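You operate a simulated robot arm through the tools that you are given. There is no shell and no other tool. Be economical: measure what you need, move in short steps, check, and stop when the job is done.

Carry out the task below with a simulated robot arm. There is one attempt and no reset: what you move stays moved.

JOB
Lift disc W7 into the dark grey case with the suction cup.
Fine: its knob turns the hold on and off; put the cup back and close the case. Set down upright: suction cup.

The check looks at the end state, three seconds after you hand in, the way a careful person would. Anything else that was tipped, shoved, dropped, spilled or broken makes it a failure.

ROBOT AND FRAMES
A 7-joint arm with a two-finger parallel gripper, fixed in place. Base frame: the origin is at the foot of the arm, x ahead of it, y to its left, z up; the work surface is at about z = 0.85. Lengths are in m, angles in rad, forces in N, time in s.
With the tool pointing down near the work surface it reaches from about 0.44 to 0.92 m from the base axis. Its first joint turns from -2.007 to 2.007 rad. Payload 3.91 kg.
The TCP is the grasp point between the finger pads, 0.03 m short of the fingertips. In the tool frame z runs along the fingers and y along their closing line. Largest opening 0.11 m; finger width 0.02, thickness 0.01; the body of the gripper, 0.048 by 0.112 m, starts 0.055 m behind the TCP.
Orientation is that of the tool frame in the base frame, as a unit quaternion [x, y, z, w]. With the fingers straight down and closing along the base's y, the tool's x points along the base's -x, its y along +y and its z along -z.

CONTROLS
- The arm moves only by the tool drive_tool. Its argument "moves" is a list of rows, each a list of 7 numbers: the shift along the tool's x, y, z in m, then the turn, a rotation vector about the tool's x, y, z in rad, then the opening in per cent of the stroke, from 0 (shut) to 100 (fully open). In form: [[dx, dy, dz, rx, ry, rz, claw], ...]. A call has 1 to 12 rows; each row shifts and turns the commanded pose from where the row before left it, along the tool's axes as they then stand. Each row takes 0.2 s and may step no farther than 0.05 m and 0.15 rad from the row before; otherwise, or with a gripper value out of range, the whole call is refused. A pose out of reach is approached as far as the arm can. The call stops where the force on the tool passes 90 N (or 10 N more than at its start, if that is more) or the arm is blocked; 0.2 s more then pass. Each finger travels about 0.153 m/s and halts on what it meets, pressing with about 43 N; the grip force reading is that of the motor and also rises with nothing between the fingers. The clock runs only during rows and for 0.2 s after the last one: add rows that do not move to give the fingers time. The reply holds the time, the measured pose of the TCP, the force on the tool along the base axes, the opening and the grip force, in the units named above and with some noise, with the torque about the TCP (base axes, N m) and any sound that the robot's microphone picked up.
- Cameras (640 x 400 px; columns grow to the right, rows downward): "scene" is fixed at [0.4138, 0.4951, 1.6142]; the picture's right is [-0.75, -0.66, 0.00], its down [-0.54, 0.62, -0.57] and it looks along [0.37, -0.43, -0.82] (base axes); focal length 315 px, centre (320, 200). "wrist" rides on the gripper at [0.072, 0.017, -0.103] in the tool frame; the picture's right is [-0.23, 0.97, 0.00], its down [-0.76, -0.18, -0.62] and it looks along [-0.61, -0.14, 0.78] (tool axes); focal length 222 px, centre (320, 200). There is no depth. A picture from a camera that has moved, and an enlarged one, comes with that camera's place and axes in the base frame and with its lens. The place of the scene camera against the robot may be out by one fixed shift of up to 0.025 m in any direction.
- capture(camera): a new picture of that camera. The clock stands still meanwhile.
- raise_lower(by): slides the trunk up (or, below 0, down) by that many m; the arm rides with it, the base frame stays. It gives what a move gives, with no picture.
- enlarge(camera, box): a new picture of the part [left, top, right, bottom] of that camera's present view, enlarged. The clock stands still meanwhile.
- hand_in(): hands the job in; it is judged then, once.

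Go step by step. Nothing tells you positions but the pictures and the camera data: compare them with the known pose of the tool, close in by small moves and look again before you grip or let go. The budget is 120 turns and 68 pictures, counting those below and the enlarged ones. Unless the task says otherwise, let go and move clear before handing in, and close with one line.

The tools are called after "Call:" as name(argument=value, ...) on one line, values as JSON. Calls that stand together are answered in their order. drive_tool: Moves the arm, as the interface text tells. Its arguments: {"type":"object","properties":{"moves":{"type":"array","items":{"type":"array","items":{"type":"number"}}}},"required":["moves"]} The other tools are called the same way: raise_lower (by) slides the trunk up or down; capture (camera) takes a picture; enlarge (camera, box) takes an enlarged picture of a part of a camera's view; hand_in () hands the job in.

At the start:

```text
clock: 0.0
eef_pos: [0.4586, 0.1943, 1.2157]
tcp_rot: [0.0, 1.0, 0.001, -0.001]
wrist_force: [0.5, 0.0, 0.2]
moment: [0.0, 0.02, -0.01]
grip_width: 0.1101
grasp_force: 0.0
trunk travel left (down, up): [-0.825, 0.165]
```

scene: 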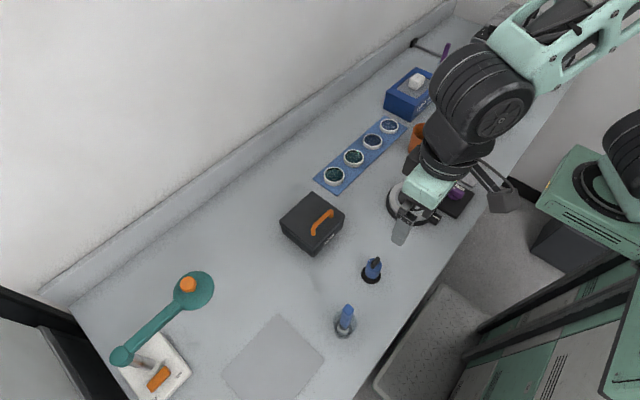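
wrist: 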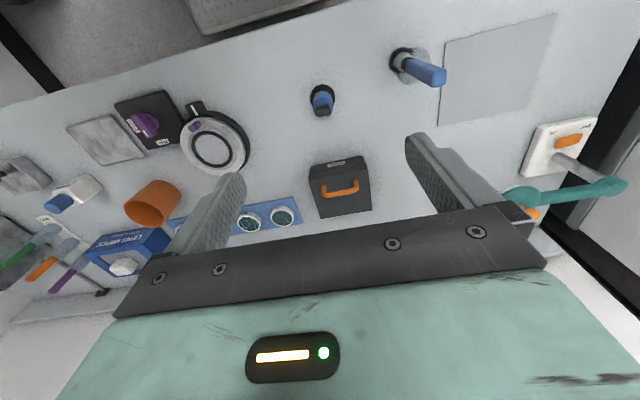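

I see a dark case with an orange handle, four discs on a blue strip, a couple of blue-handled tools, and other items. I'll zoom in to identify the labels and the suction cup.

Call:
enlarge(camera="scene", box=[270, 100, 430, 200])

Call:
enlarge(camera="scene", box=[270, 180, 430, 350])

Call:
enlarge(camera="wrist", box=[100, 40, 460, 260])

```text
4.00 times, centred on (350, 150) of scene
camera zoom: at [0.4138, 0.4951, 1.6142], right [-0.75, -0.66, 0.0], down [-0.54, 0.62, -0.57], along [0.37, -0.43, -0.82], focal length 1261 px, centre (200, 400)
```

zoom: 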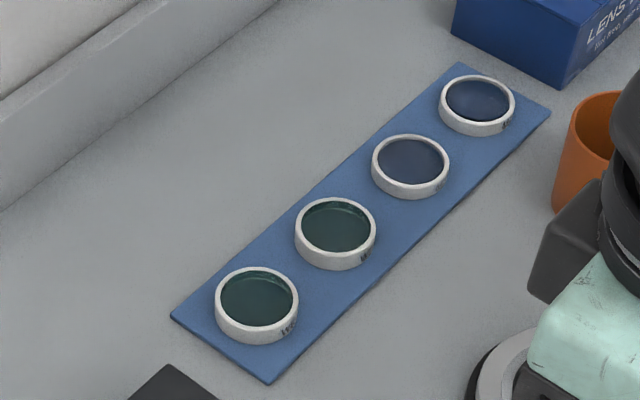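

```text
2.35 times, centred on (350, 265) of scene
camera zoom: at [0.4138, 0.4951, 1.6142], right [-0.75, -0.66, 0.0], down [-0.54, 0.62, -0.57], along [0.37, -0.43, -0.82], focal length 742 px, centre (249, 47)
```

zoom: 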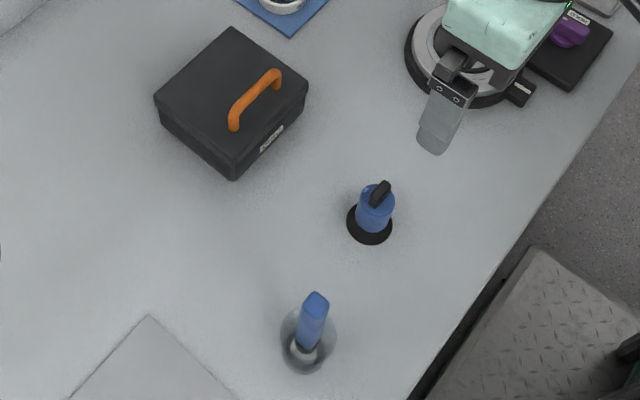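

```text
1.78 times, centred on (280, 150) of wrist
camera zoom: at [0.3858, 0.2117, 1.3187], right [0.23, 0.97, 0.0], down [0.76, -0.18, 0.62], along [0.61, -0.14, -0.78], focal length 395 px, centre (391, 289)
```

zoom: 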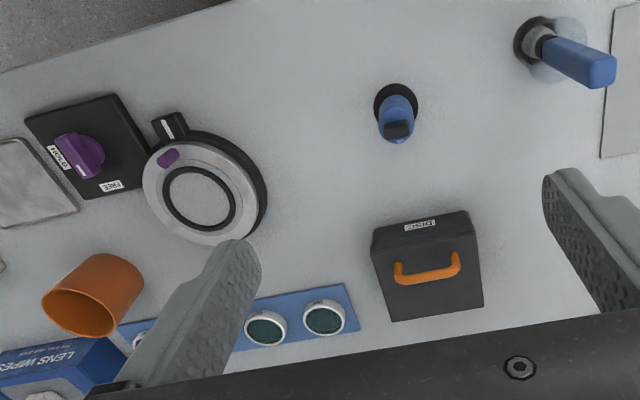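

Call:
enlarge(camera="wrist", box=[280, 40, 480, 165])

Call:
enlarge(camera="wrist", box=[100, 80, 260, 180])

Call:
enlarge(camera="scene", box=[320, 240, 420, 345])

```text
3.20 times, centred on (380, 102) of wrist
camera zoom: at [0.3858, 0.2117, 1.3187], right [0.23, 0.97, 0.0], down [0.76, -0.18, 0.62], along [0.61, -0.14, -0.78], focal length 711 px, centre (128, 512)
```

zoom: 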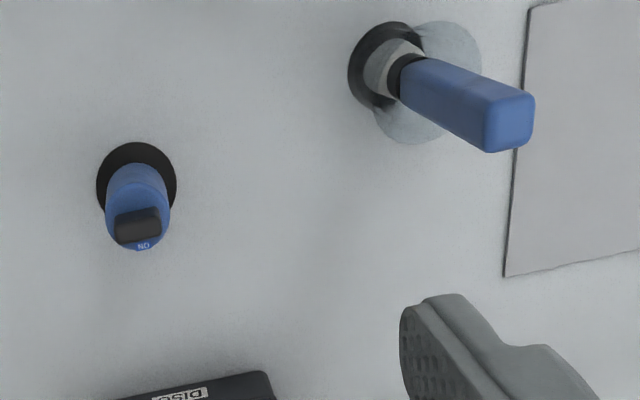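

```text
4.00 times, centred on (180, 130) of wrist
camera zoom: at [0.3858, 0.2117, 1.3187], right [0.23, 0.97, 0.0], down [0.76, -0.18, 0.62], along [0.61, -0.14, -0.78], focal length 888 px, centre (880, 480)
```

zoom: 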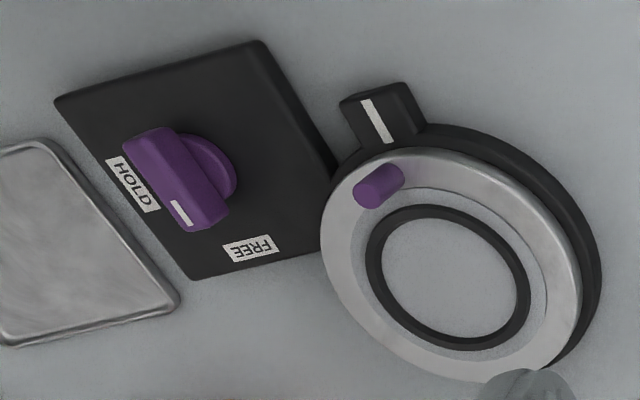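

```text
3.81 times, centred on (370, 292) of scene
camera zoom: at [0.4138, 0.4951, 1.6142], right [-0.75, -0.66, 0.0], down [-0.54, 0.62, -0.57], along [0.37, -0.43, -0.82], focal length 1201 px, centre (130, -152)
```

zoom: 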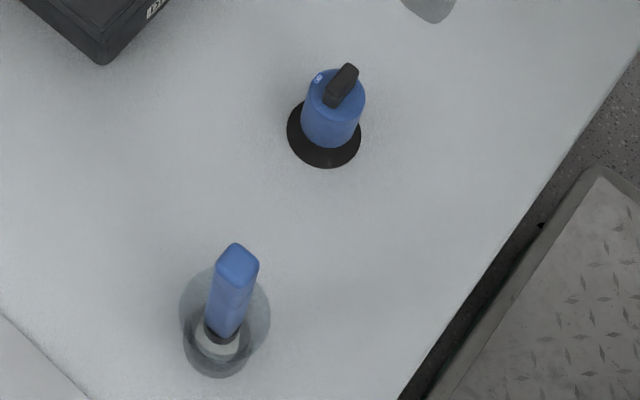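

Call:
drive_tool(moves=[[-0.0175, -0.04, 0.014, 0, 0, 0, 100], [-0.0175, -0.04, 0.014, 0, 0, 0, 100], [-0.0175, -0.04, 0.014, 0, 0, 0, 100], [-0.0175, -0.04, 0.014, 0, 0, 0, 100], [-0.0175, -0.04, 0.014, 0, 0, 0, 100], [-0.0175, -0.04, 0.014, 0, 0, 0, 100], [-0.0175, -0.04, 0.014, 0, 0, 0, 100], [-0.0175, -0.04, 0.014, 0, 0, 0, 100], [0, 0, 0, 0, 0, 0, 100]])

Call:
capture(camera="wrist")

Call:
capture(camera="scene")

```text
clock: 2.0
eef_pos: [0.5991, -0.128, 1.1036]
tcp_rot: [-0.001, 1.0, 0.0, 0.0]
wrist_force: [0.0, 0.4, 0.4]
moment: [0.01, 0.0, -0.01]
grip_width: 0.11
grasp_force: 0.1
trunk travel left (down, up): [-0.825, 0.165]
```

```text
59 pictures are left
camera wrist: at [0.5272, -0.1114, 1.2073], right [0.23, 0.97, 0.0], down [0.76, -0.18, 0.62], along [0.61, -0.14, -0.78], focal length 222 px, centre (320, 200)
```

wrist: 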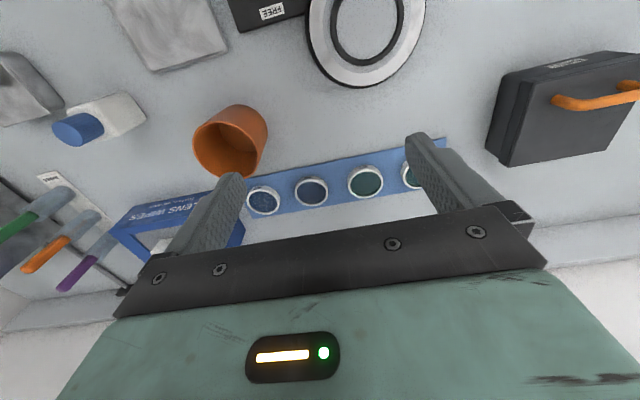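

```text
58 pictures are left
```

scene: 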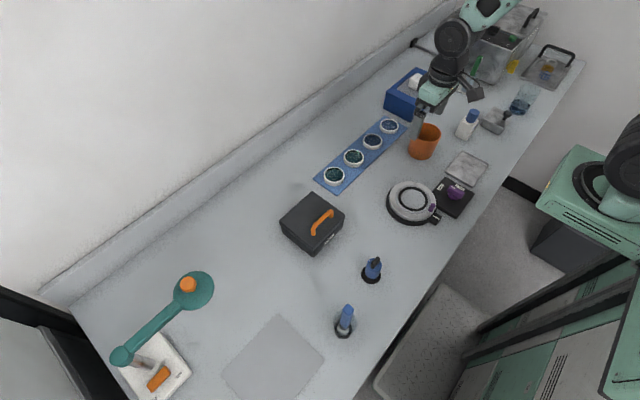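

Call:
enlarge(camera="wrist", box=[240, 150, 420, 225])

Call:
enlarge(camera="scene", box=[320, 110, 410, 190])

```text
3.56 times, centred on (330, 188) of wrist
camera zoom: at [0.5272, -0.1114, 1.2073], right [0.23, 0.97, 0.0], down [0.76, -0.18, 0.62], along [0.61, -0.14, -0.78], focal length 790 px, centre (284, 244)
```

zoom: 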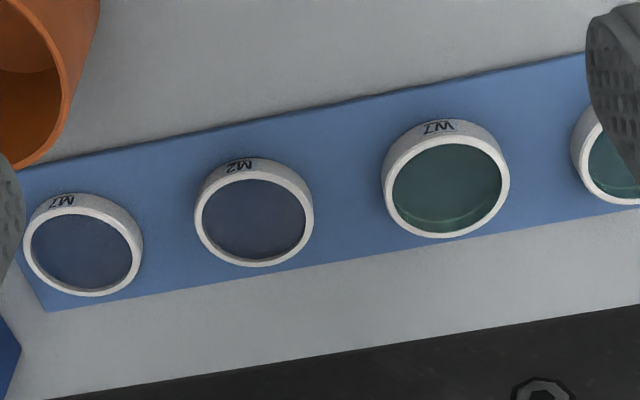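

```text
5.00 times, centred on (365, 150) of scene
camera zoom: at [0.4138, 0.4951, 1.6142], right [-0.75, -0.66, 0.0], down [-0.54, 0.62, -0.57], along [0.37, -0.43, -0.82], focal length 1577 px, centre (95, 450)
```

zoom: 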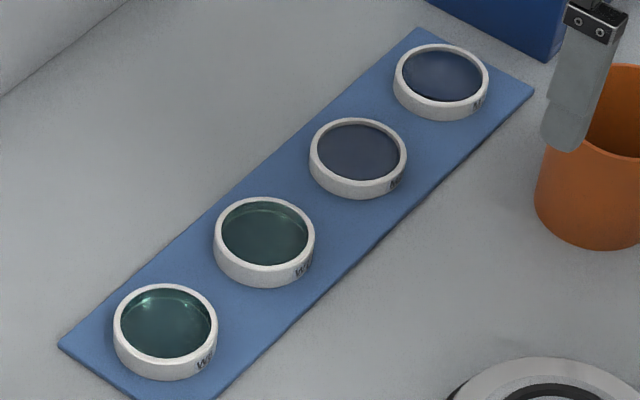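

Call:
enlarge(camera="wrist", box=[345, 160, 405, 200])

Call:
drive_tool(moves=[[0.01, 0.04, 0.0, 0, 0, 0, 100], [0.01, 0.04, 0, 0, 0, 0, 100], [0.01, 0.04, 0, 0, 0, 0, 100], [0.01, 0.04, 0, 0, 0, 0, 100], [0.01, 0.04, 0, 0, 0, 0, 100], [0, 0.04, 0, 0, 0, 0, 100], [0, 0.04, 0, 0, 0, 0, 100], [0, 0, 0, 0, 0, 0, 100]])

Call:
capture(camera="wrist")

```text
10.00 times, centred on (375, 180) of wrist
camera zoom: at [0.5272, -0.1114, 1.2073], right [0.23, 0.97, 0.0], down [0.76, -0.18, 0.62], along [0.61, -0.14, -0.78], focal length 2221 px, centre (-230, 400)
```

zoom: 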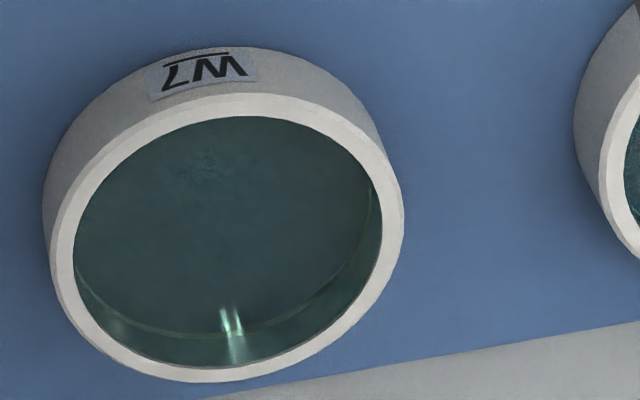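

```text
clock: 3.8
eef_pos: [0.552, 0.1569, 1.1032]
tcp_rot: [0.0, 1.0, 0.0, -0.001]
wrist_force: [-0.3, -0.4, -0.2]
moment: [-0.04, 0.0, 0.02]
grip_width: 0.1099
grasp_force: 0.0
trunk travel left (down, up): [-0.825, 0.165]
```

```text
54 pictures are left
camera wrist: at [0.4793, 0.1741, 1.2067], right [0.23, 0.97, 0.0], down [0.76, -0.18, 0.62], along [0.61, -0.14, -0.78], focal length 222 px, centre (320, 200)
```

wrist: 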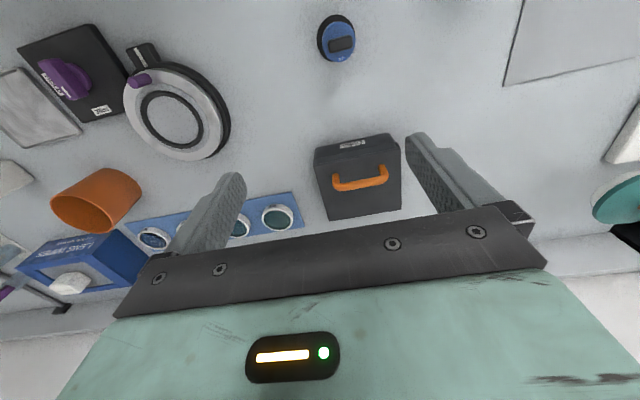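

Call:
enlarge(camera="wrist", box=[230, 130, 420, 240])

Call:
enlarge(camera="wrist", box=[300, 10, 380, 70])

Call:
enlarge(camera="scene", box=[270, 185, 400, 285])

```text
3.37 times, centred on (325, 185) of wrist
camera zoom: at [0.4793, 0.1741, 1.2067], right [0.23, 0.97, 0.0], down [0.76, -0.18, 0.62], along [0.61, -0.14, -0.78], focal length 748 px, centre (303, 250)
```

zoom: 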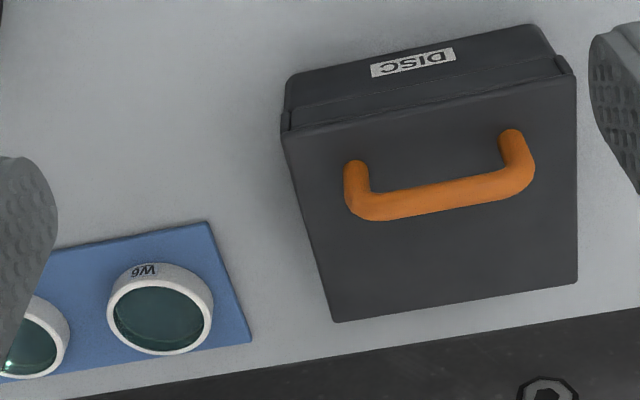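

```text
6.67 times, centred on (340, 40) of wrist
camera zoom: at [0.4793, 0.1741, 1.2067], right [0.23, 0.97, 0.0], down [0.76, -0.18, 0.62], along [0.61, -0.14, -0.78], focal length 1481 px, centre (187, 1267)
```

zoom: 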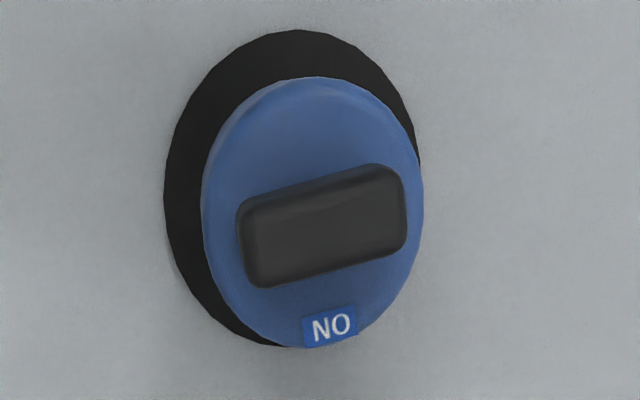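

```text
4.00 times, centred on (335, 235) of scene
camera zoom: at [0.4138, 0.4951, 1.6142], right [-0.75, -0.66, 0.0], down [-0.54, 0.62, -0.57], along [0.37, -0.43, -0.82], focal length 1261 px, centre (260, 60)
```

zoom: 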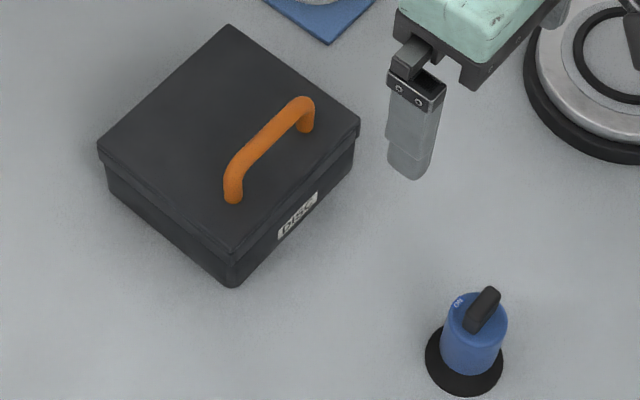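

Call:
drive_tool(moves=[[-0.0383, 0.0113, 0, 0, 0, 0, 100], [-0.0383, 0.0113, 0, 0, 0, 0, 100], [-0.0383, 0.0113, 0, 0, 0, 0, 100], [0, 0, 0, 0, 0, 0, 100]])

Call:
drive_tool(moves=[[0, 0, 0, 0, 0, 0.1428, 100], [0, 0, 0, 0, 0, 0.1428, 100], [0, 0, 0, 0, 0, 0.1428, 100], [0, 0, 0, 0, 0, 0.1428, 100], [0, 0, 0, 0, 0, 0.1428, 100], [0, 0, 0, 0, 0, 0.1428, 100], [0, 0, 0, 0, 0, 0.1428, 100], [0, 0, 0, 0, 0, 0.1428, 100], [0, 0, 0, 0, 0, 0.1428, 100], [0, 0, 0, 0, 0, 0.1428, 100], [0, 0, 0, 0, 0, 0.1428, 100], [0, 0, 0, 0, 0, 0, 100]])

Call:
capture(camera="wrist")

Call:
capture(camera="scene")

```text
clock: 4.8
eef_pos: [0.6665, 0.1905, 1.1004]
tcp_rot: [0.0, 1.0, -0.001, 0.0]
wrist_force: [0.3, 0.0, 0.5]
moment: [0.02, 0.02, -0.01]
grip_width: 0.11
grasp_force: 0.1
trunk travel left (down, up): [-0.825, 0.165]
```

```text
clock: 7.4
eef_pos: [0.6619, 0.1881, 1.1019]
tcp_rot: [0.708, 0.707, 0.0, 0.0]
wrist_force: [0.6, -0.2, 0.1]
moment: [0.01, 0.0, 0.0]
grip_width: 0.11
grasp_force: 0.0
trunk travel left (down, up): [-0.825, 0.165]
```

```text
50 pictures are left
camera wrist: at [0.6802, 0.2609, 1.2069], right [0.97, -0.23, 0.0], down [-0.18, -0.76, 0.62], along [-0.14, -0.61, -0.78], focal length 222 px, centre (320, 200)
```

wrist: 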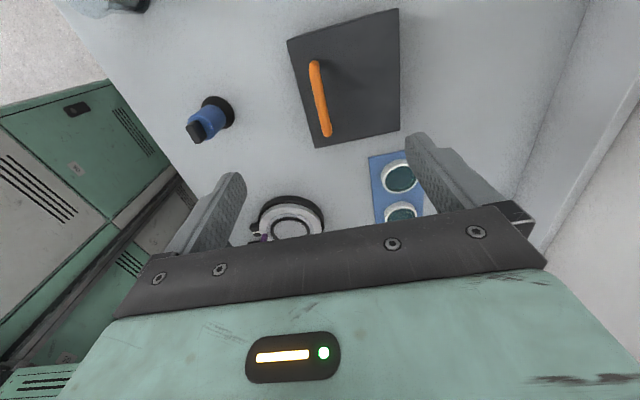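

```text
49 pictures are left
```

scene: 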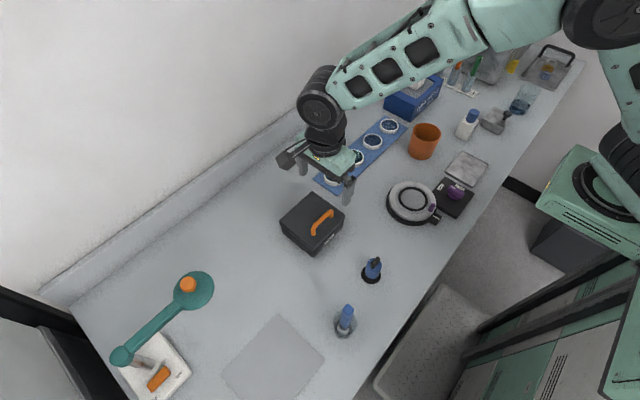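

Call:
drive_tool(moves=[[0.007, 0.005, 0.03, 0, 0, 0, 60], [0, 0, 0.03, 0, 0, 0, 50], [0, 0, 0.03, 0, 0, 0, 50], [0, 0, 0.03, 0, 0, 0, 50], [0, 0, 0, 0, 0, 0, 50]])

Call:
capture(camera="wrist")

Call:
enlarge(camera="scene", box=[265, 160, 385, 260])

```text
clock: 8.6
eef_pos: [0.6682, 0.1947, 0.9817]
tcp_rot: [0.707, 0.707, 0.0, 0.0]
wrist_force: [-0.3, -0.6, 0.2]
moment: [0.02, -0.02, 0.03]
grip_width: 0.0545
grasp_force: 0.0
trunk travel left (down, up): [-0.825, 0.165]
```

```text
48 pictures are left
camera wrist: at [0.6848, 0.2679, 1.0854], right [0.97, -0.23, 0.0], down [-0.18, -0.76, 0.62], along [-0.14, -0.61, -0.78], focal length 222 px, centre (320, 200)
```

wrist: 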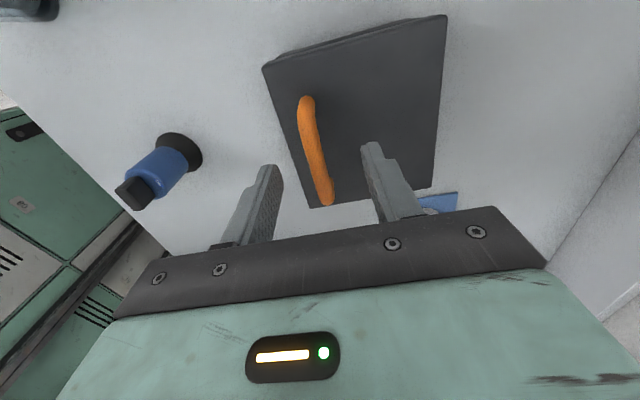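

```text
4.00 times, centred on (325, 210) of scene
camera zoom: at [0.4138, 0.4951, 1.6142], right [-0.75, -0.66, 0.0], down [-0.54, 0.62, -0.57], along [0.37, -0.43, -0.82], focal length 1261 px, centre (300, 160)
```

zoom: 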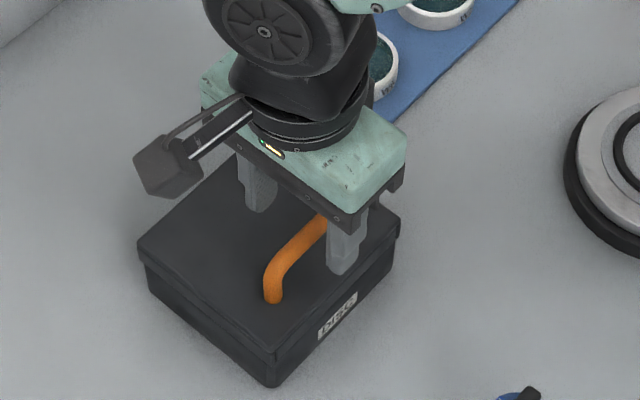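

Call:
drive_tool(moves=[[0.006, 0, 0.006, 0, 0, 0, 50], [0, 0, 0.005, 0, 0, 0, 50], [0, 0, 0.003, 0, 0, 0, 50]])

Call:
enlarge(camera="wrist", box=[220, 80, 460, 230])

```text
clock: 9.4
eef_pos: [0.6681, 0.2011, 0.9699]
tcp_rot: [0.707, 0.707, 0.0, 0.0]
wrist_force: [-0.5, 0.2, 0.2]
moment: [0.0, 0.04, 0.0]
grip_width: 0.055
grasp_force: 0.2
trunk travel left (down, up): [-0.825, 0.165]
```

```text
2.67 times, centred on (340, 155) of wrist
camera zoom: at [0.6852, 0.2744, 1.0735], right [0.97, -0.23, 0.0], down [-0.18, -0.76, 0.62], along [-0.14, -0.61, -0.78], focal length 592 px, centre (267, 320)
```

zoom: 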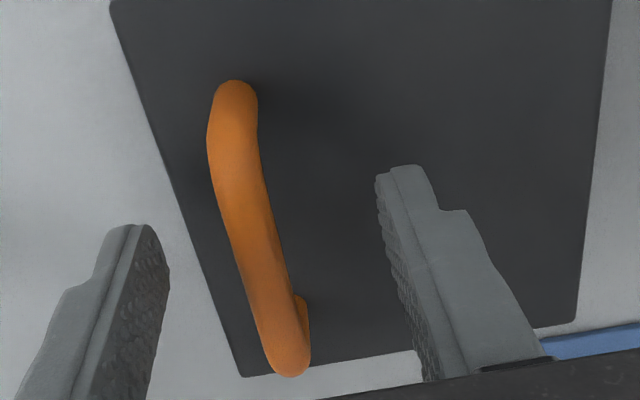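

Call:
drive_tool(moves=[[0, 0, 0.005, 0, 0, 0, 50], [0, 0, 0, 0, 0, 0, 25], [0, 0, 0, 0, 0, 0, 0], [0, 0, 0, 0, 0, 0, 0], [0, 0, 0, 0, 0, 0, 0]])

Call:
enlarge(camera="wrist", box=[220, 80, 460, 230])

```text
clock: 10.6
eef_pos: [0.6655, 0.2013, 0.9646]
tcp_rot: [0.707, 0.707, -0.001, -0.001]
wrist_force: [-17.2, -1.3, 8.2]
moment: [-0.42, 0.46, -0.05]
grip_width: 0.0113
grasp_force: 45.1
trunk travel left (down, up): [-0.825, 0.165]
```

```text
2.67 times, centred on (340, 155) of wrist
camera zoom: at [0.6835, 0.2744, 1.0686], right [0.97, -0.23, 0.0], down [-0.18, -0.76, 0.62], along [-0.14, -0.61, -0.78], focal length 592 px, centre (267, 320)
```

zoom: 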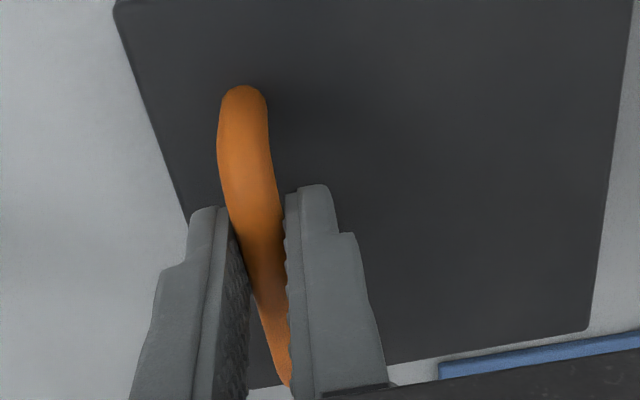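

Call:
drive_tool(moves=[[0, 0, 0, 0, 0, 0, 20], [0, -0.003, -0.003, 0, 0, 0, 20], [0, 0, -0.004, 0, 0, 0, 20], [0, 0, 0, 0, 0, 0, 0], [0, 0, 0, 0, 0, 0, 0], [0, 0, 0, 0, 0, 0, 0]])

Call:
drive_tool(moves=[[0, 0.001, -0.01, 0, 0, 0, 0], [0, 0.002, -0.01, 0, 0, 0, 0], [0, 0, 0, 0, 0, 0, 0]])

Call:
enlarge(camera="scene", box=[265, 160, 385, 260])

```text
clock: 12.0
eef_pos: [0.6658, 0.2006, 0.9734]
tcp_rot: [0.707, 0.707, 0.0, -0.001]
wrist_force: [1.9, 0.1, -1.4]
moment: [-0.02, -0.06, 0.0]
grip_width: 0.0111
grasp_force: 44.5
trunk travel left (down, up): [-0.825, 0.165]
```

```text
clock: 12.8
eef_pos: [0.6739, 0.1999, 0.9878]
tcp_rot: [0.707, 0.707, 0.003, 0.003]
wrist_force: [51.5, 3.6, -41.6]
moment: [0.09, -1.27, -0.09]
grip_width: 0.0107
grasp_force: 45.7
trunk travel left (down, up): [-0.825, 0.165]
```

```text
4.00 times, centred on (325, 210) of scene
camera zoom: at [0.4138, 0.4951, 1.6142], right [-0.75, -0.66, 0.0], down [-0.54, 0.62, -0.57], along [0.37, -0.43, -0.82], focal length 1261 px, centre (300, 160)
```

zoom: 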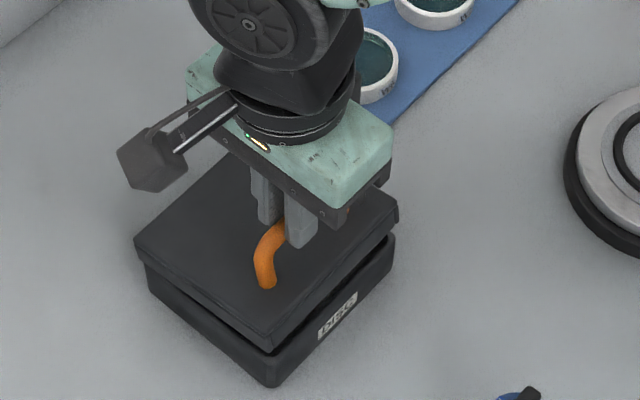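

Call:
drive_tool(moves=[[0, 0.009, -0.002, 0, 0, 0, 0], [0, 0.009, -0.003, 0, 0, 0, 0], [0, 0.0065, -0.0048, 0, 0, 0, 0], [0, 0.0065, -0.0048, 0, 0, 0, 0], [0, 0.0072, -0.0035, 0, 0, 0, 0], [0, 0.0072, -0.0035, 0, 0, 0, 0], [0, 0, 0, 0, 0, 0, 0]])

Call:
enlarge(camera="scene", box=[265, 160, 385, 260])

```text
clock: 14.4
eef_pos: [0.7125, 0.2023, 1.0148]
tcp_rot: [0.707, 0.707, 0.001, 0.001]
wrist_force: [-20.9, -12.8, 40.8]
moment: [-0.27, 0.58, -0.43]
grip_width: 0.0114
grasp_force: 45.3
trunk travel left (down, up): [-0.825, 0.165]
```

```text
4.00 times, centred on (325, 210) of scene
camera zoom: at [0.4138, 0.4951, 1.6142], right [-0.75, -0.66, 0.0], down [-0.54, 0.62, -0.57], along [0.37, -0.43, -0.82], focal length 1261 px, centre (300, 160)
```

zoom: 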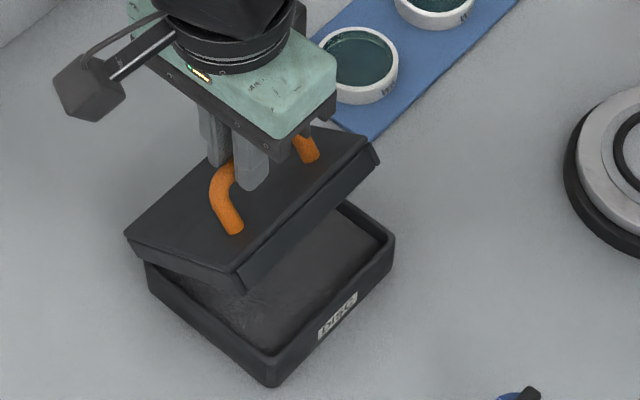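

Call:
drive_tool(moves=[[0, 0.0077, -0.005, 0, 0, 0, 0], [0, 0.0077, -0.004, 0, 0, 0, 0], [0, 0.008, -0.001, 0, 0, 0, 0], [0, 0.008, -0.001, 0, 0, 0, 0], [0, 0, 0, 0, 0, 0, 0]])

Call:
enlarge(camera="scene", box=[265, 140, 385, 260])

```text
clock: 15.6
eef_pos: [0.7445, 0.2023, 1.024]
tcp_rot: [0.707, 0.707, 0.001, 0.0]
wrist_force: [-1.1, 3.2, 11.9]
moment: [0.23, -0.04, -0.61]
grip_width: 0.0111
grasp_force: 44.9
trunk travel left (down, up): [-0.825, 0.165]
```

```text
3.33 times, centred on (325, 200) of scene
camera zoom: at [0.4138, 0.4951, 1.6142], right [-0.75, -0.66, 0.0], down [-0.54, 0.62, -0.57], along [0.37, -0.43, -0.82], focal length 1051 px, centre (303, 200)
```

zoom: 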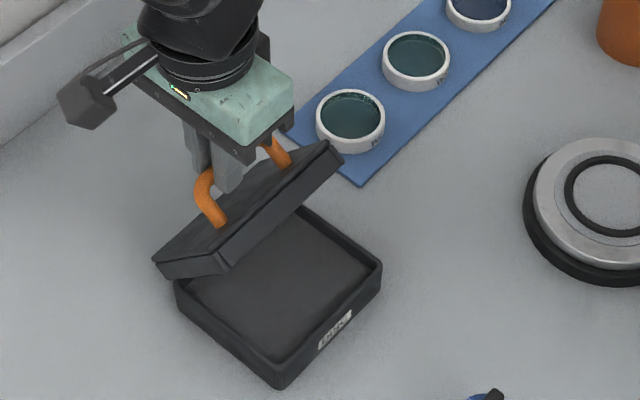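

Call:
drive_tool(moves=[[0, 0.008, 0.0, 0, 0, 0, 0], [0, 0.008, 0.001, 0, 0, 0, 0], [0, 0.0078, 0.002, 0, 0, 0, 0], [0, 0.0078, 0.002, 0, 0, 0, 0], [0, 0.0073, 0.003, 0, 0, 0, 0], [0, 0.0073, 0.0035, 0, 0, 0, 0], [0, 0, 0, 0, 0, 0, 0]])

Call:
enlarge(camera="scene", box=[265, 140, 385, 260])

```text
clock: 17.2
eef_pos: [0.7932, 0.2009, 1.0166]
tcp_rot: [0.707, 0.707, 0.005, 0.002]
wrist_force: [13.0, -1.4, 40.4]
moment: [-0.05, -0.29, -0.71]
grip_width: 0.0114
grasp_force: 45.2
trunk travel left (down, up): [-0.825, 0.165]
```

```text
3.33 times, centred on (325, 200) of scene
camera zoom: at [0.4138, 0.4951, 1.6142], right [-0.75, -0.66, 0.0], down [-0.54, 0.62, -0.57], along [0.37, -0.43, -0.82], focal length 1051 px, centre (303, 200)
```

zoom: 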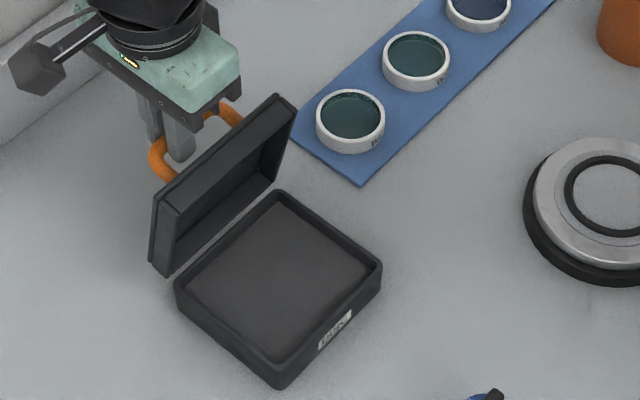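

Call:
drive_tool(moves=[[0, 0.0067, 0.001, 0, 0, 0, 0], [0, 0.0067, 0.003, 0, 0, 0, 0], [0, 0.006, 0.004, 0, 0, 0, 0], [0, 0, 0, 0, 0, 0, 0]])

Call:
enlarge(camera="scene", box=[265, 140, 385, 260])

```text
clock: 18.2
eef_pos: [0.8127, 0.2016, 1.0084]
tcp_rot: [0.707, 0.707, 0.005, 0.001]
wrist_force: [17.9, 0.4, 35.5]
moment: [0.09, -0.39, -0.77]
grip_width: 0.0115
grasp_force: 44.7
trunk travel left (down, up): [-0.825, 0.165]
```

```text
3.33 times, centred on (325, 200) of scene
camera zoom: at [0.4138, 0.4951, 1.6142], right [-0.75, -0.66, 0.0], down [-0.54, 0.62, -0.57], along [0.37, -0.43, -0.82], focal length 1051 px, centre (303, 200)
```

zoom: 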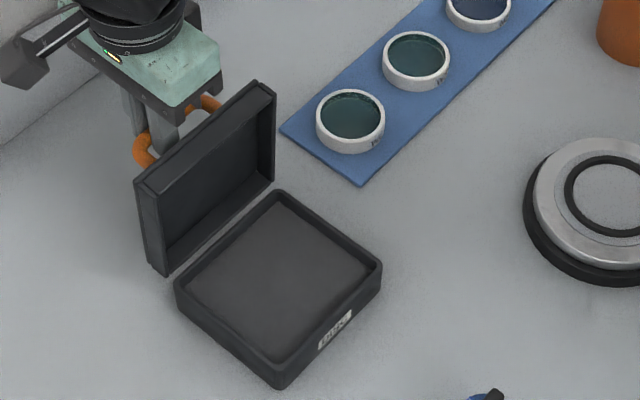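

Call:
drive_tool(moves=[[0, 0.005, 0.004, 0, 0, 0, 0], [0, 0.005, 0.005, 0, 0, 0, 0], [0, 0, 0, 0, 0, 0, 0]])

Call:
drive_tool(moves=[[0, 0, 0, 0, 0, 0, 14], [0, 0, 0, 0, 0, 0, 18], [0, 0, 0, 0, 0, 0, 18]])

Call:
enlarge(camera="scene", box=[265, 140, 385, 260])

```text
clock: 19.0
eef_pos: [0.8244, 0.2015, 0.999]
tcp_rot: [0.707, 0.707, 0.006, 0.004]
wrist_force: [26.0, -3.7, 38.7]
moment: [-0.07, -0.58, -0.73]
grip_width: 0.0114
grasp_force: 45.4
trunk travel left (down, up): [-0.825, 0.165]
```

```text
clock: 19.8
eef_pos: [0.8204, 0.2016, 0.9928]
tcp_rot: [0.707, 0.707, 0.0, -0.001]
wrist_force: [-0.1, 0.0, -0.2]
moment: [0.0, -0.01, -0.01]
grip_width: 0.0199
grasp_force: 0.2
trunk travel left (down, up): [-0.825, 0.165]
```

```text
3.33 times, centred on (325, 200) of scene
camera zoom: at [0.4138, 0.4951, 1.6142], right [-0.75, -0.66, 0.0], down [-0.54, 0.62, -0.57], along [0.37, -0.43, -0.82], focal length 1051 px, centre (303, 200)
```

zoom: 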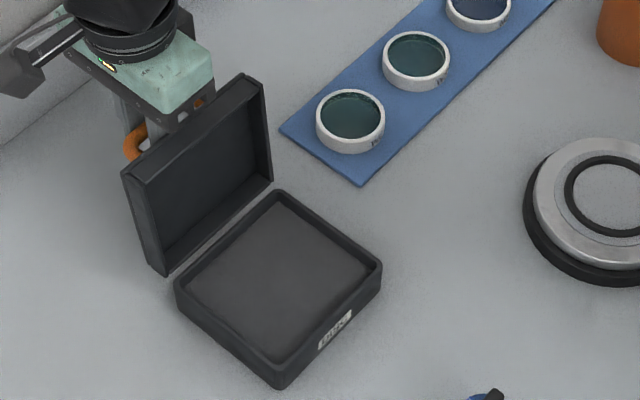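

Call:
drive_tool(moves=[[0, 0.004, -0.01, 0, 0, 0, 20], [0, 0.004, -0.01, 0, 0, 0, 22], [0, 0.008, -0.02, 0, 0, 0, 22], [0, 0.005, -0.03, 0, 0, 0, 22], [0, 0, -0.04, 0, 0, 0, 22], [0, 0, -0.03, 0, 0, 0, 22]])

Call:
enlarge(camera="scene", box=[265, 140, 385, 260])

```text
clock: 21.2
eef_pos: [0.8436, 0.2022, 1.1356]
tcp_rot: [0.707, 0.707, 0.0, 0.0]
wrist_force: [0.0, -0.8, -0.1]
moment: [-0.04, 0.01, -0.01]
grip_width: 0.0243
grasp_force: 0.1
trunk travel left (down, up): [-0.825, 0.165]
```

```text
3.33 times, centred on (325, 200) of scene
camera zoom: at [0.4138, 0.4951, 1.6142], right [-0.75, -0.66, 0.0], down [-0.54, 0.62, -0.57], along [0.37, -0.43, -0.82], focal length 1051 px, centre (303, 200)
```

zoom: 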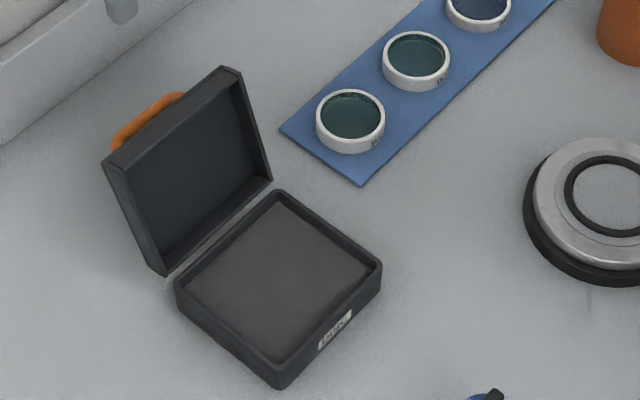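

Call:
drive_tool(moves=[[0, -0.04, 0, 0, 0, 0, 60], [0, -0.04, 0, 0, 0, 0, 100], [0, -0.04, 0, 0, 0, 0, 100], [0, -0.04, 0, 0, 0, 0, 100], [-0.01, -0.04, 0, 0, 0, 0, 100], [-0.01, -0.04, 0, 0, 0, 0, 100], [0, -0.04, 0, 0, 0, 0, 100], [0, -0.04, 0, 0, 0, 0, 100], [0, 0, 0, 0, 0, 0, 100]])

Call:
capture(camera="wrist")

```text
clock: 23.2
eef_pos: [0.52, 0.1836, 1.1348]
tcp_rot: [0.707, 0.707, 0.0, 0.0]
wrist_force: [0.4, 1.2, -0.4]
moment: [-0.01, 0.02, -0.02]
grip_width: 0.1099
grasp_force: 0.1
trunk travel left (down, up): [-0.825, 0.165]
```

```text
37 pictures are left
camera wrist: at [0.5372, 0.2558, 1.2396], right [0.97, -0.23, 0.0], down [-0.18, -0.76, 0.62], along [-0.14, -0.61, -0.78], focal length 222 px, centre (320, 200)
```

wrist: 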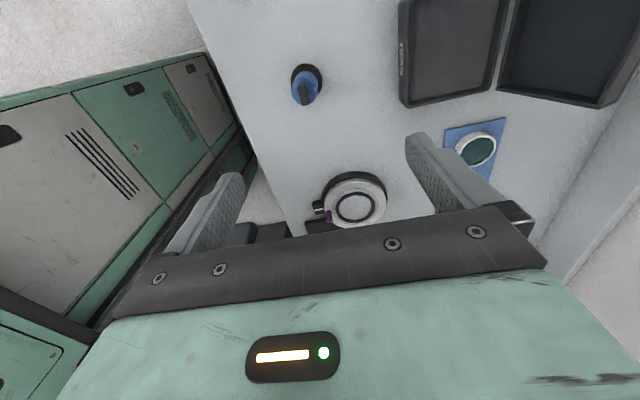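

Call:
enlarge(camera="wrist", box=[274, 55, 338, 115])

```text
6.67 times, centred on (306, 85) of wrist
camera zoom: at [0.5372, 0.2558, 1.2396], right [0.97, -0.23, 0.0], down [-0.18, -0.76, 0.62], along [-0.14, -0.61, -0.78], focal length 1481 px, centre (413, 967)
```

zoom: 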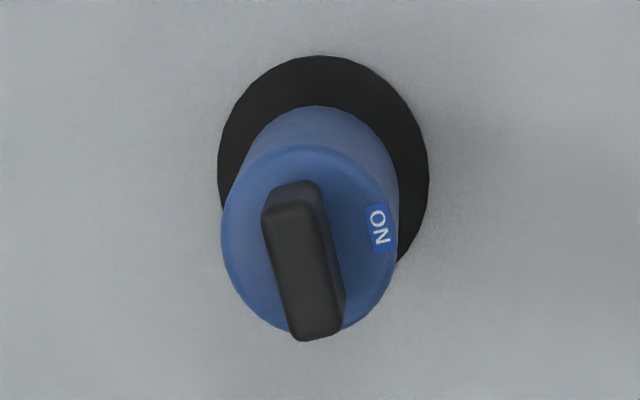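

Call:
drive_tool(moves=[[0.0075, -0.018, 0.02, 0, 0, 0, 100], [0, 0, 0.04, 0, 0, 0, 100], [0, 0, 0.04, 0, 0, 0, 100], [0, 0, 0, 0, 0, 0, 100]])

Call:
enlarge(camera="wrist", box=[200, 40, 440, 240])

```text
clock: 24.2
eef_pos: [0.506, 0.1887, 1.0369]
tcp_rot: [0.707, 0.707, 0.0, 0.001]
wrist_force: [-0.5, 0.2, 0.9]
moment: [0.0, 0.01, 0.03]
grip_width: 0.11
grasp_force: 0.0
trunk travel left (down, up): [-0.825, 0.165]
```

```text
2.00 times, centred on (320, 140) of wrist
camera zoom: at [0.5234, 0.2617, 1.1406], right [0.97, -0.23, 0.0], down [-0.18, -0.76, 0.62], along [-0.14, -0.61, -0.78], focal length 444 px, centre (320, 320)
```

zoom: 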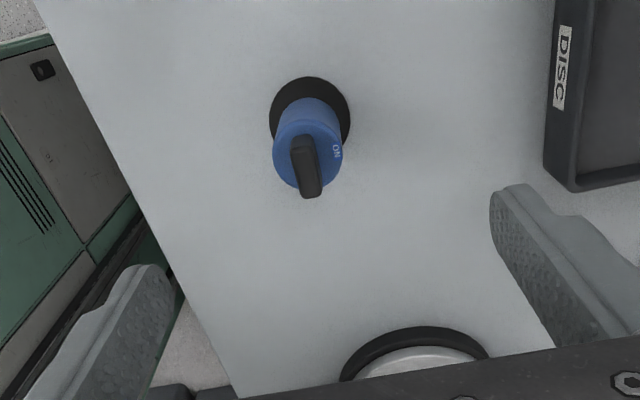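

Call:
drive_tool(moves=[[0.004, -0.004, 0.03, 0, 0, 0, 80], [0, 0, 0.03, 0, 0, 0, 70], [0, 0, 0.03, 0, 0, 0, 60], [0, 0, 0.03, 0, 0, 0, 60], [0, 0, 0.014, 0, 0, 0, 60], [0, 0, 0, 0, 0, 0, 60]])

Call:
enlarge(camera="wrist", box=[200, 40, 440, 240])

Call:
enlarge(camera="scene", box=[310, 200, 430, 300])

```text
clock: 25.6
eef_pos: [0.5009, 0.1945, 0.9024]
tcp_rot: [0.707, 0.707, -0.001, 0.0]
wrist_force: [-0.6, -0.4, 0.3]
moment: [0.0, -0.01, 0.01]
grip_width: 0.0661
grasp_force: 0.0
trunk travel left (down, up): [-0.825, 0.165]
```

```text
2.00 times, centred on (320, 140) of wrist
camera zoom: at [0.5173, 0.2676, 1.0066], right [0.97, -0.23, 0.0], down [-0.18, -0.76, 0.62], along [-0.14, -0.61, -0.78], focal length 444 px, centre (320, 320)
```

zoom: 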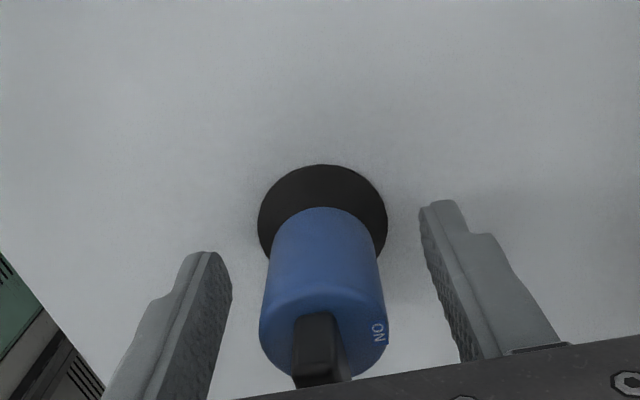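

```text
4.00 times, centred on (370, 250) of scene
camera zoom: at [0.4138, 0.4951, 1.6142], right [-0.75, -0.66, 0.0], down [-0.54, 0.62, -0.57], along [0.37, -0.43, -0.82], focal length 1261 px, centre (120, 0)
```

zoom: 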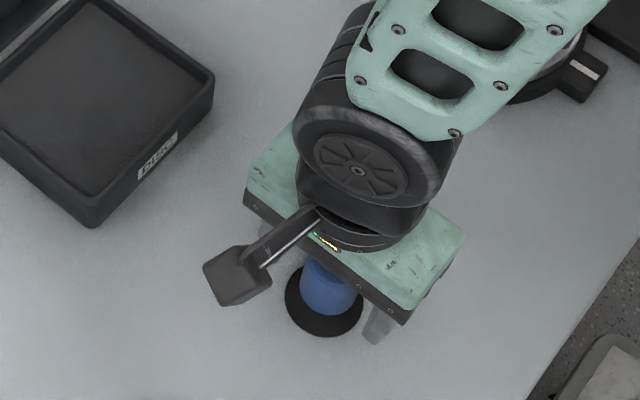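

Call:
drive_tool(moves=[[0, 0.001, 0, 0, 0, 0, 45], [0, 0, 0, 0, 0, 0, 30], [0, 0, 0, 0, 0, 0, 20], [0, 0, 0, 0, 0, 0, 20], [0, 0, 0, 0, 0, 0, 20]])

```text
clock: 26.8
eef_pos: [0.5001, 0.1948, 0.902]
tcp_rot: [0.707, 0.707, 0.001, 0.0]
wrist_force: [-0.9, -1.1, 0.6]
moment: [-0.07, 0.04, -0.03]
grip_width: 0.035
grasp_force: 42.5
trunk travel left (down, up): [-0.825, 0.165]
```

Call:
drive_tool(moves=[[0, 0, -0.02, 0, 0, 0, 20], [0, 0, -0.04, 0, 0, 0, 20], [0, 0, -0.04, 0, 0, 0, 20], [-0.04, 0.005, -0.02, 0, 0, 0, 20], [-0.04, 0.02, 0, 0, 0, 0, 20], [-0.04, 0.02, 0, 0, 0, 0, 20], [-0.035, 0.035, 0, 0, 0, 0, 20], [-0.035, 0.035, 0, 0, 0, 0, 20], [-0.03, 0.035, 0, 0, 0, 0, 20], [-0.03, 0.035, 0, 0, 0, 0, 20], [-0.0265, 0.04, 0, 0, 0, 0, 20], [0, 0.04, 0, 0, 0, 0, 20]])

Call:
drive_tool(moves=[[0, 0.01, 0.01, 0, 0, 0, 20], [0, 0, 0.0, 0, 0, 0, 20]])

Call:
capture(camera="wrist")

Call:
enlarge(camera="scene", box=[280, 90, 440, 210])

```text
clock: 29.4
eef_pos: [0.766, -0.0839, 1.0219]
tcp_rot: [0.707, 0.707, 0.0, 0.0]
wrist_force: [-0.1, 0.1, -2.7]
moment: [0.02, 0.0, 0.0]
grip_width: 0.0347
grasp_force: 43.0
trunk travel left (down, up): [-0.825, 0.165]
```

```text
clock: 30.0
eef_pos: [0.7755, -0.0837, 1.011]
tcp_rot: [0.707, 0.707, 0.0, 0.0]
wrist_force: [0.3, -0.4, -2.3]
moment: [0.02, 0.02, 0.04]
grip_width: 0.0349
grasp_force: 43.1
trunk travel left (down, up): [-0.825, 0.165]
```

```text
32 pictures are left
camera wrist: at [0.793, -0.0113, 1.1154], right [0.97, -0.23, 0.0], down [-0.18, -0.76, 0.62], along [-0.14, -0.61, -0.78], focal length 222 px, centre (320, 200)
```

wrist: 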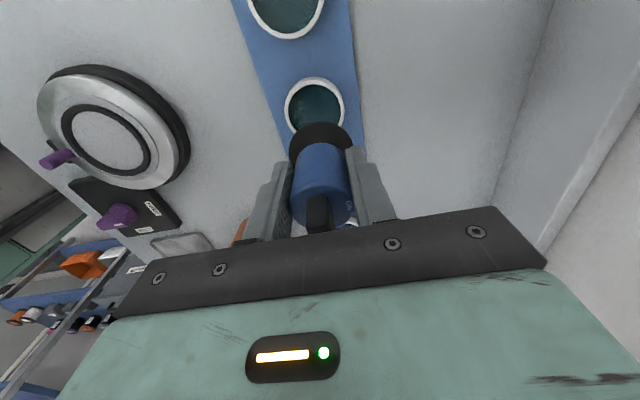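

```text
3.33 times, centred on (360, 150) of scene
camera zoom: at [0.4138, 0.4951, 1.6142], right [-0.75, -0.66, 0.0], down [-0.54, 0.62, -0.57], along [0.37, -0.43, -0.82], focal length 1051 px, centre (187, 367)
```

zoom: 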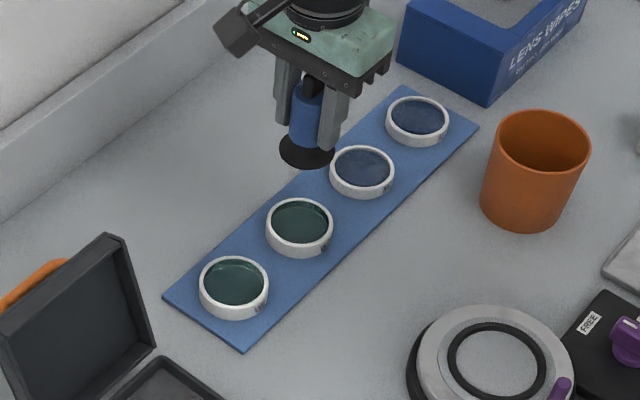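

Call:
enlarge(camera="wrist", box=[260, 60, 380, 160])

```text
4.00 times, centred on (320, 110) of wrist
camera zoom: at [0.793, -0.0113, 1.1154], right [0.97, -0.23, 0.0], down [-0.18, -0.76, 0.62], along [-0.14, -0.61, -0.78], focal length 888 px, centre (320, 560)
```

zoom: 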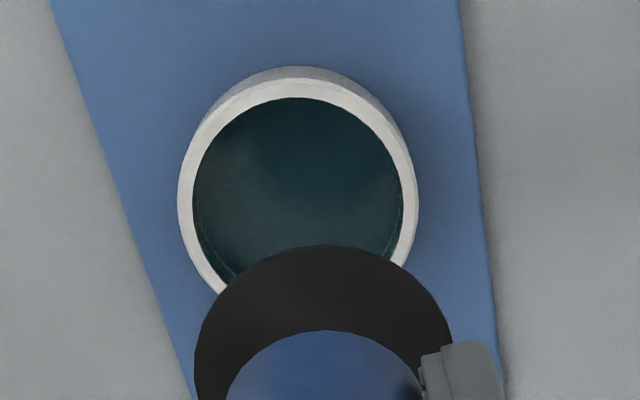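

Call:
drive_tool(moves=[[0.0026, -0.005, 0.02, 0, 0, 0, 20], [0, 0, 0.03, 0, 0, 0, 20], [0, 0, 0.025, 0, 0, 0, 20], [0, 0, 0, 0, 0, 0, 20]])

Call:
enlarge(camera="wrist", box=[260, 80, 380, 180])

Call:
enlarge(camera="scene", box=[310, 100, 400, 180])

```text
clock: 31.0
eef_pos: [0.7713, -0.0803, 0.9376]
tcp_rot: [0.707, 0.707, 0.0, -0.001]
wrist_force: [-0.7, 0.2, -1.4]
moment: [0.02, 0.02, -0.01]
grip_width: 0.035
grasp_force: 43.5
trunk travel left (down, up): [-0.825, 0.165]
```

```text
4.00 times, centred on (320, 130) of wrist
camera zoom: at [0.7884, -0.0081, 1.0403], right [0.97, -0.23, 0.0], down [-0.18, -0.76, 0.62], along [-0.14, -0.61, -0.78], focal length 888 px, centre (320, 480)
```

zoom: 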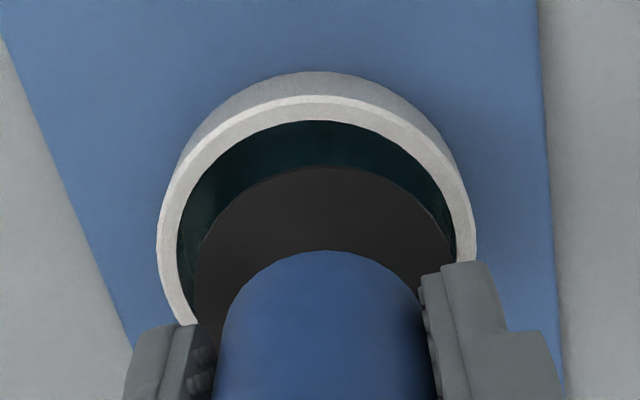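

```text
5.00 times, centred on (355, 140) of scene
camera zoom: at [0.4138, 0.4951, 1.6142], right [-0.75, -0.66, 0.0], down [-0.54, 0.62, -0.57], along [0.37, -0.43, -0.82], focal length 1577 px, centre (145, 500)
```

zoom: 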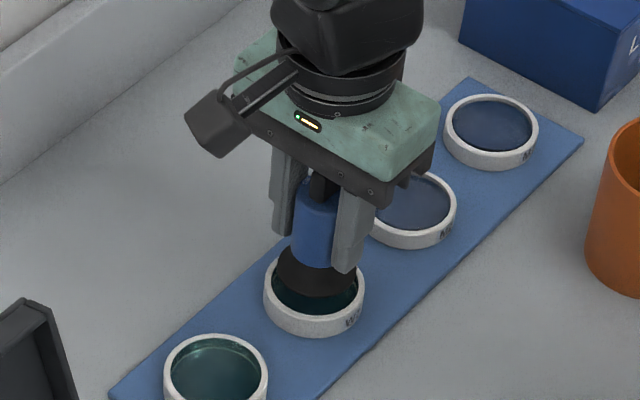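

Call:
drive_tool(moves=[[0, -0.001, 0.006, 0, 0, 0, 20], [0, 0, 0.006, 0, 0, 0, 20], [0, 0, 0.004, 0, 0, 0, 20], [0, 0, 0, 0, 0, 0, 20]])

Call:
enlarge(camera="wrist", box=[260, 80, 380, 180])

```text
clock: 32.0
eef_pos: [0.7685, -0.0815, 0.9241]
tcp_rot: [0.707, 0.707, 0.002, 0.002]
wrist_force: [-5.1, 0.6, 41.6]
moment: [-0.13, 0.38, -0.02]
grip_width: 0.0356
grasp_force: 43.3
trunk travel left (down, up): [-0.825, 0.165]
```

```text
4.00 times, centred on (320, 130) of wrist
camera zoom: at [0.7864, -0.0081, 1.0275], right [0.97, -0.23, 0.01], down [-0.18, -0.76, 0.62], along [-0.14, -0.61, -0.78], focal length 888 px, centre (320, 480)
```

zoom: 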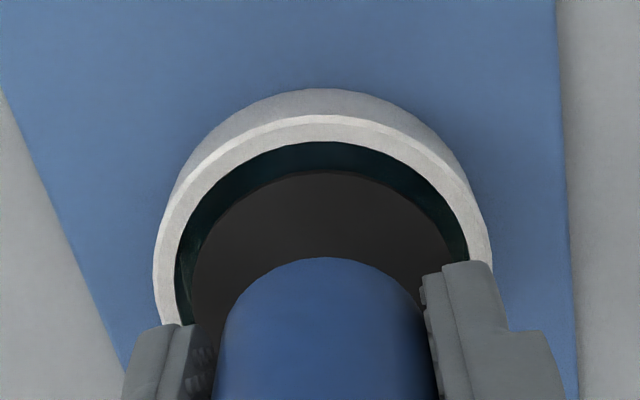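

Call:
drive_tool(moves=[[0, 0, -0.008, 0, 0, 0, 20], [0, -0.001, 0, 0, 0, 0, 20], [0, 0, 0, 0, 0, 0, 20]])

Call:
enlarge(camera="wrist", box=[270, 85, 366, 165])

Call:
enlarge(camera="scene", box=[330, 135, 378, 175])

```text
clock: 32.8
eef_pos: [0.7684, -0.0808, 0.9273]
tcp_rot: [0.707, 0.707, -0.001, -0.001]
wrist_force: [0.5, -0.6, -2.6]
moment: [0.03, -0.01, 0.02]
grip_width: 0.0352
grasp_force: 43.7
trunk travel left (down, up): [-0.825, 0.165]
```

```text
5.00 times, centred on (318, 125) of wrist
camera zoom: at [0.7856, -0.0083, 1.0309], right [0.97, -0.23, 0.0], down [-0.18, -0.76, 0.62], along [-0.14, -0.61, -0.78], focal length 1111 px, centre (330, 575)
```

zoom: 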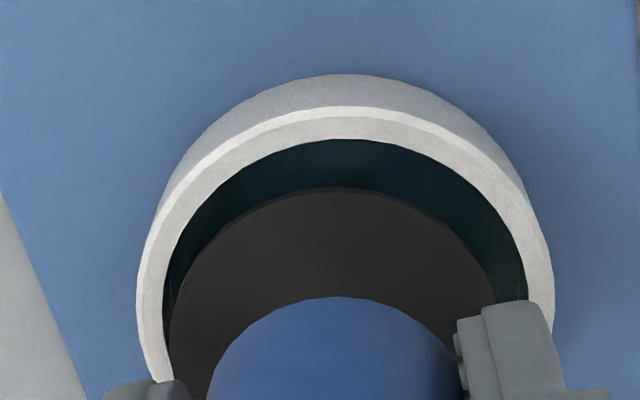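

```text
10.00 times, centred on (354, 155) of scene
camera zoom: at [0.4138, 0.4951, 1.6142], right [-0.75, -0.66, 0.0], down [-0.54, 0.62, -0.57], along [0.37, -0.43, -0.82], focal length 3153 px, centre (-20, 650)
```

zoom: 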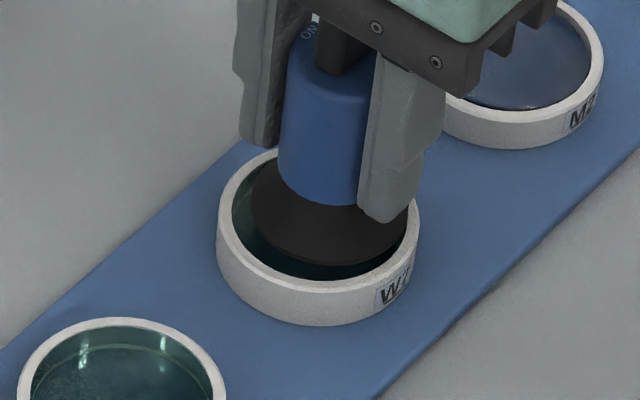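

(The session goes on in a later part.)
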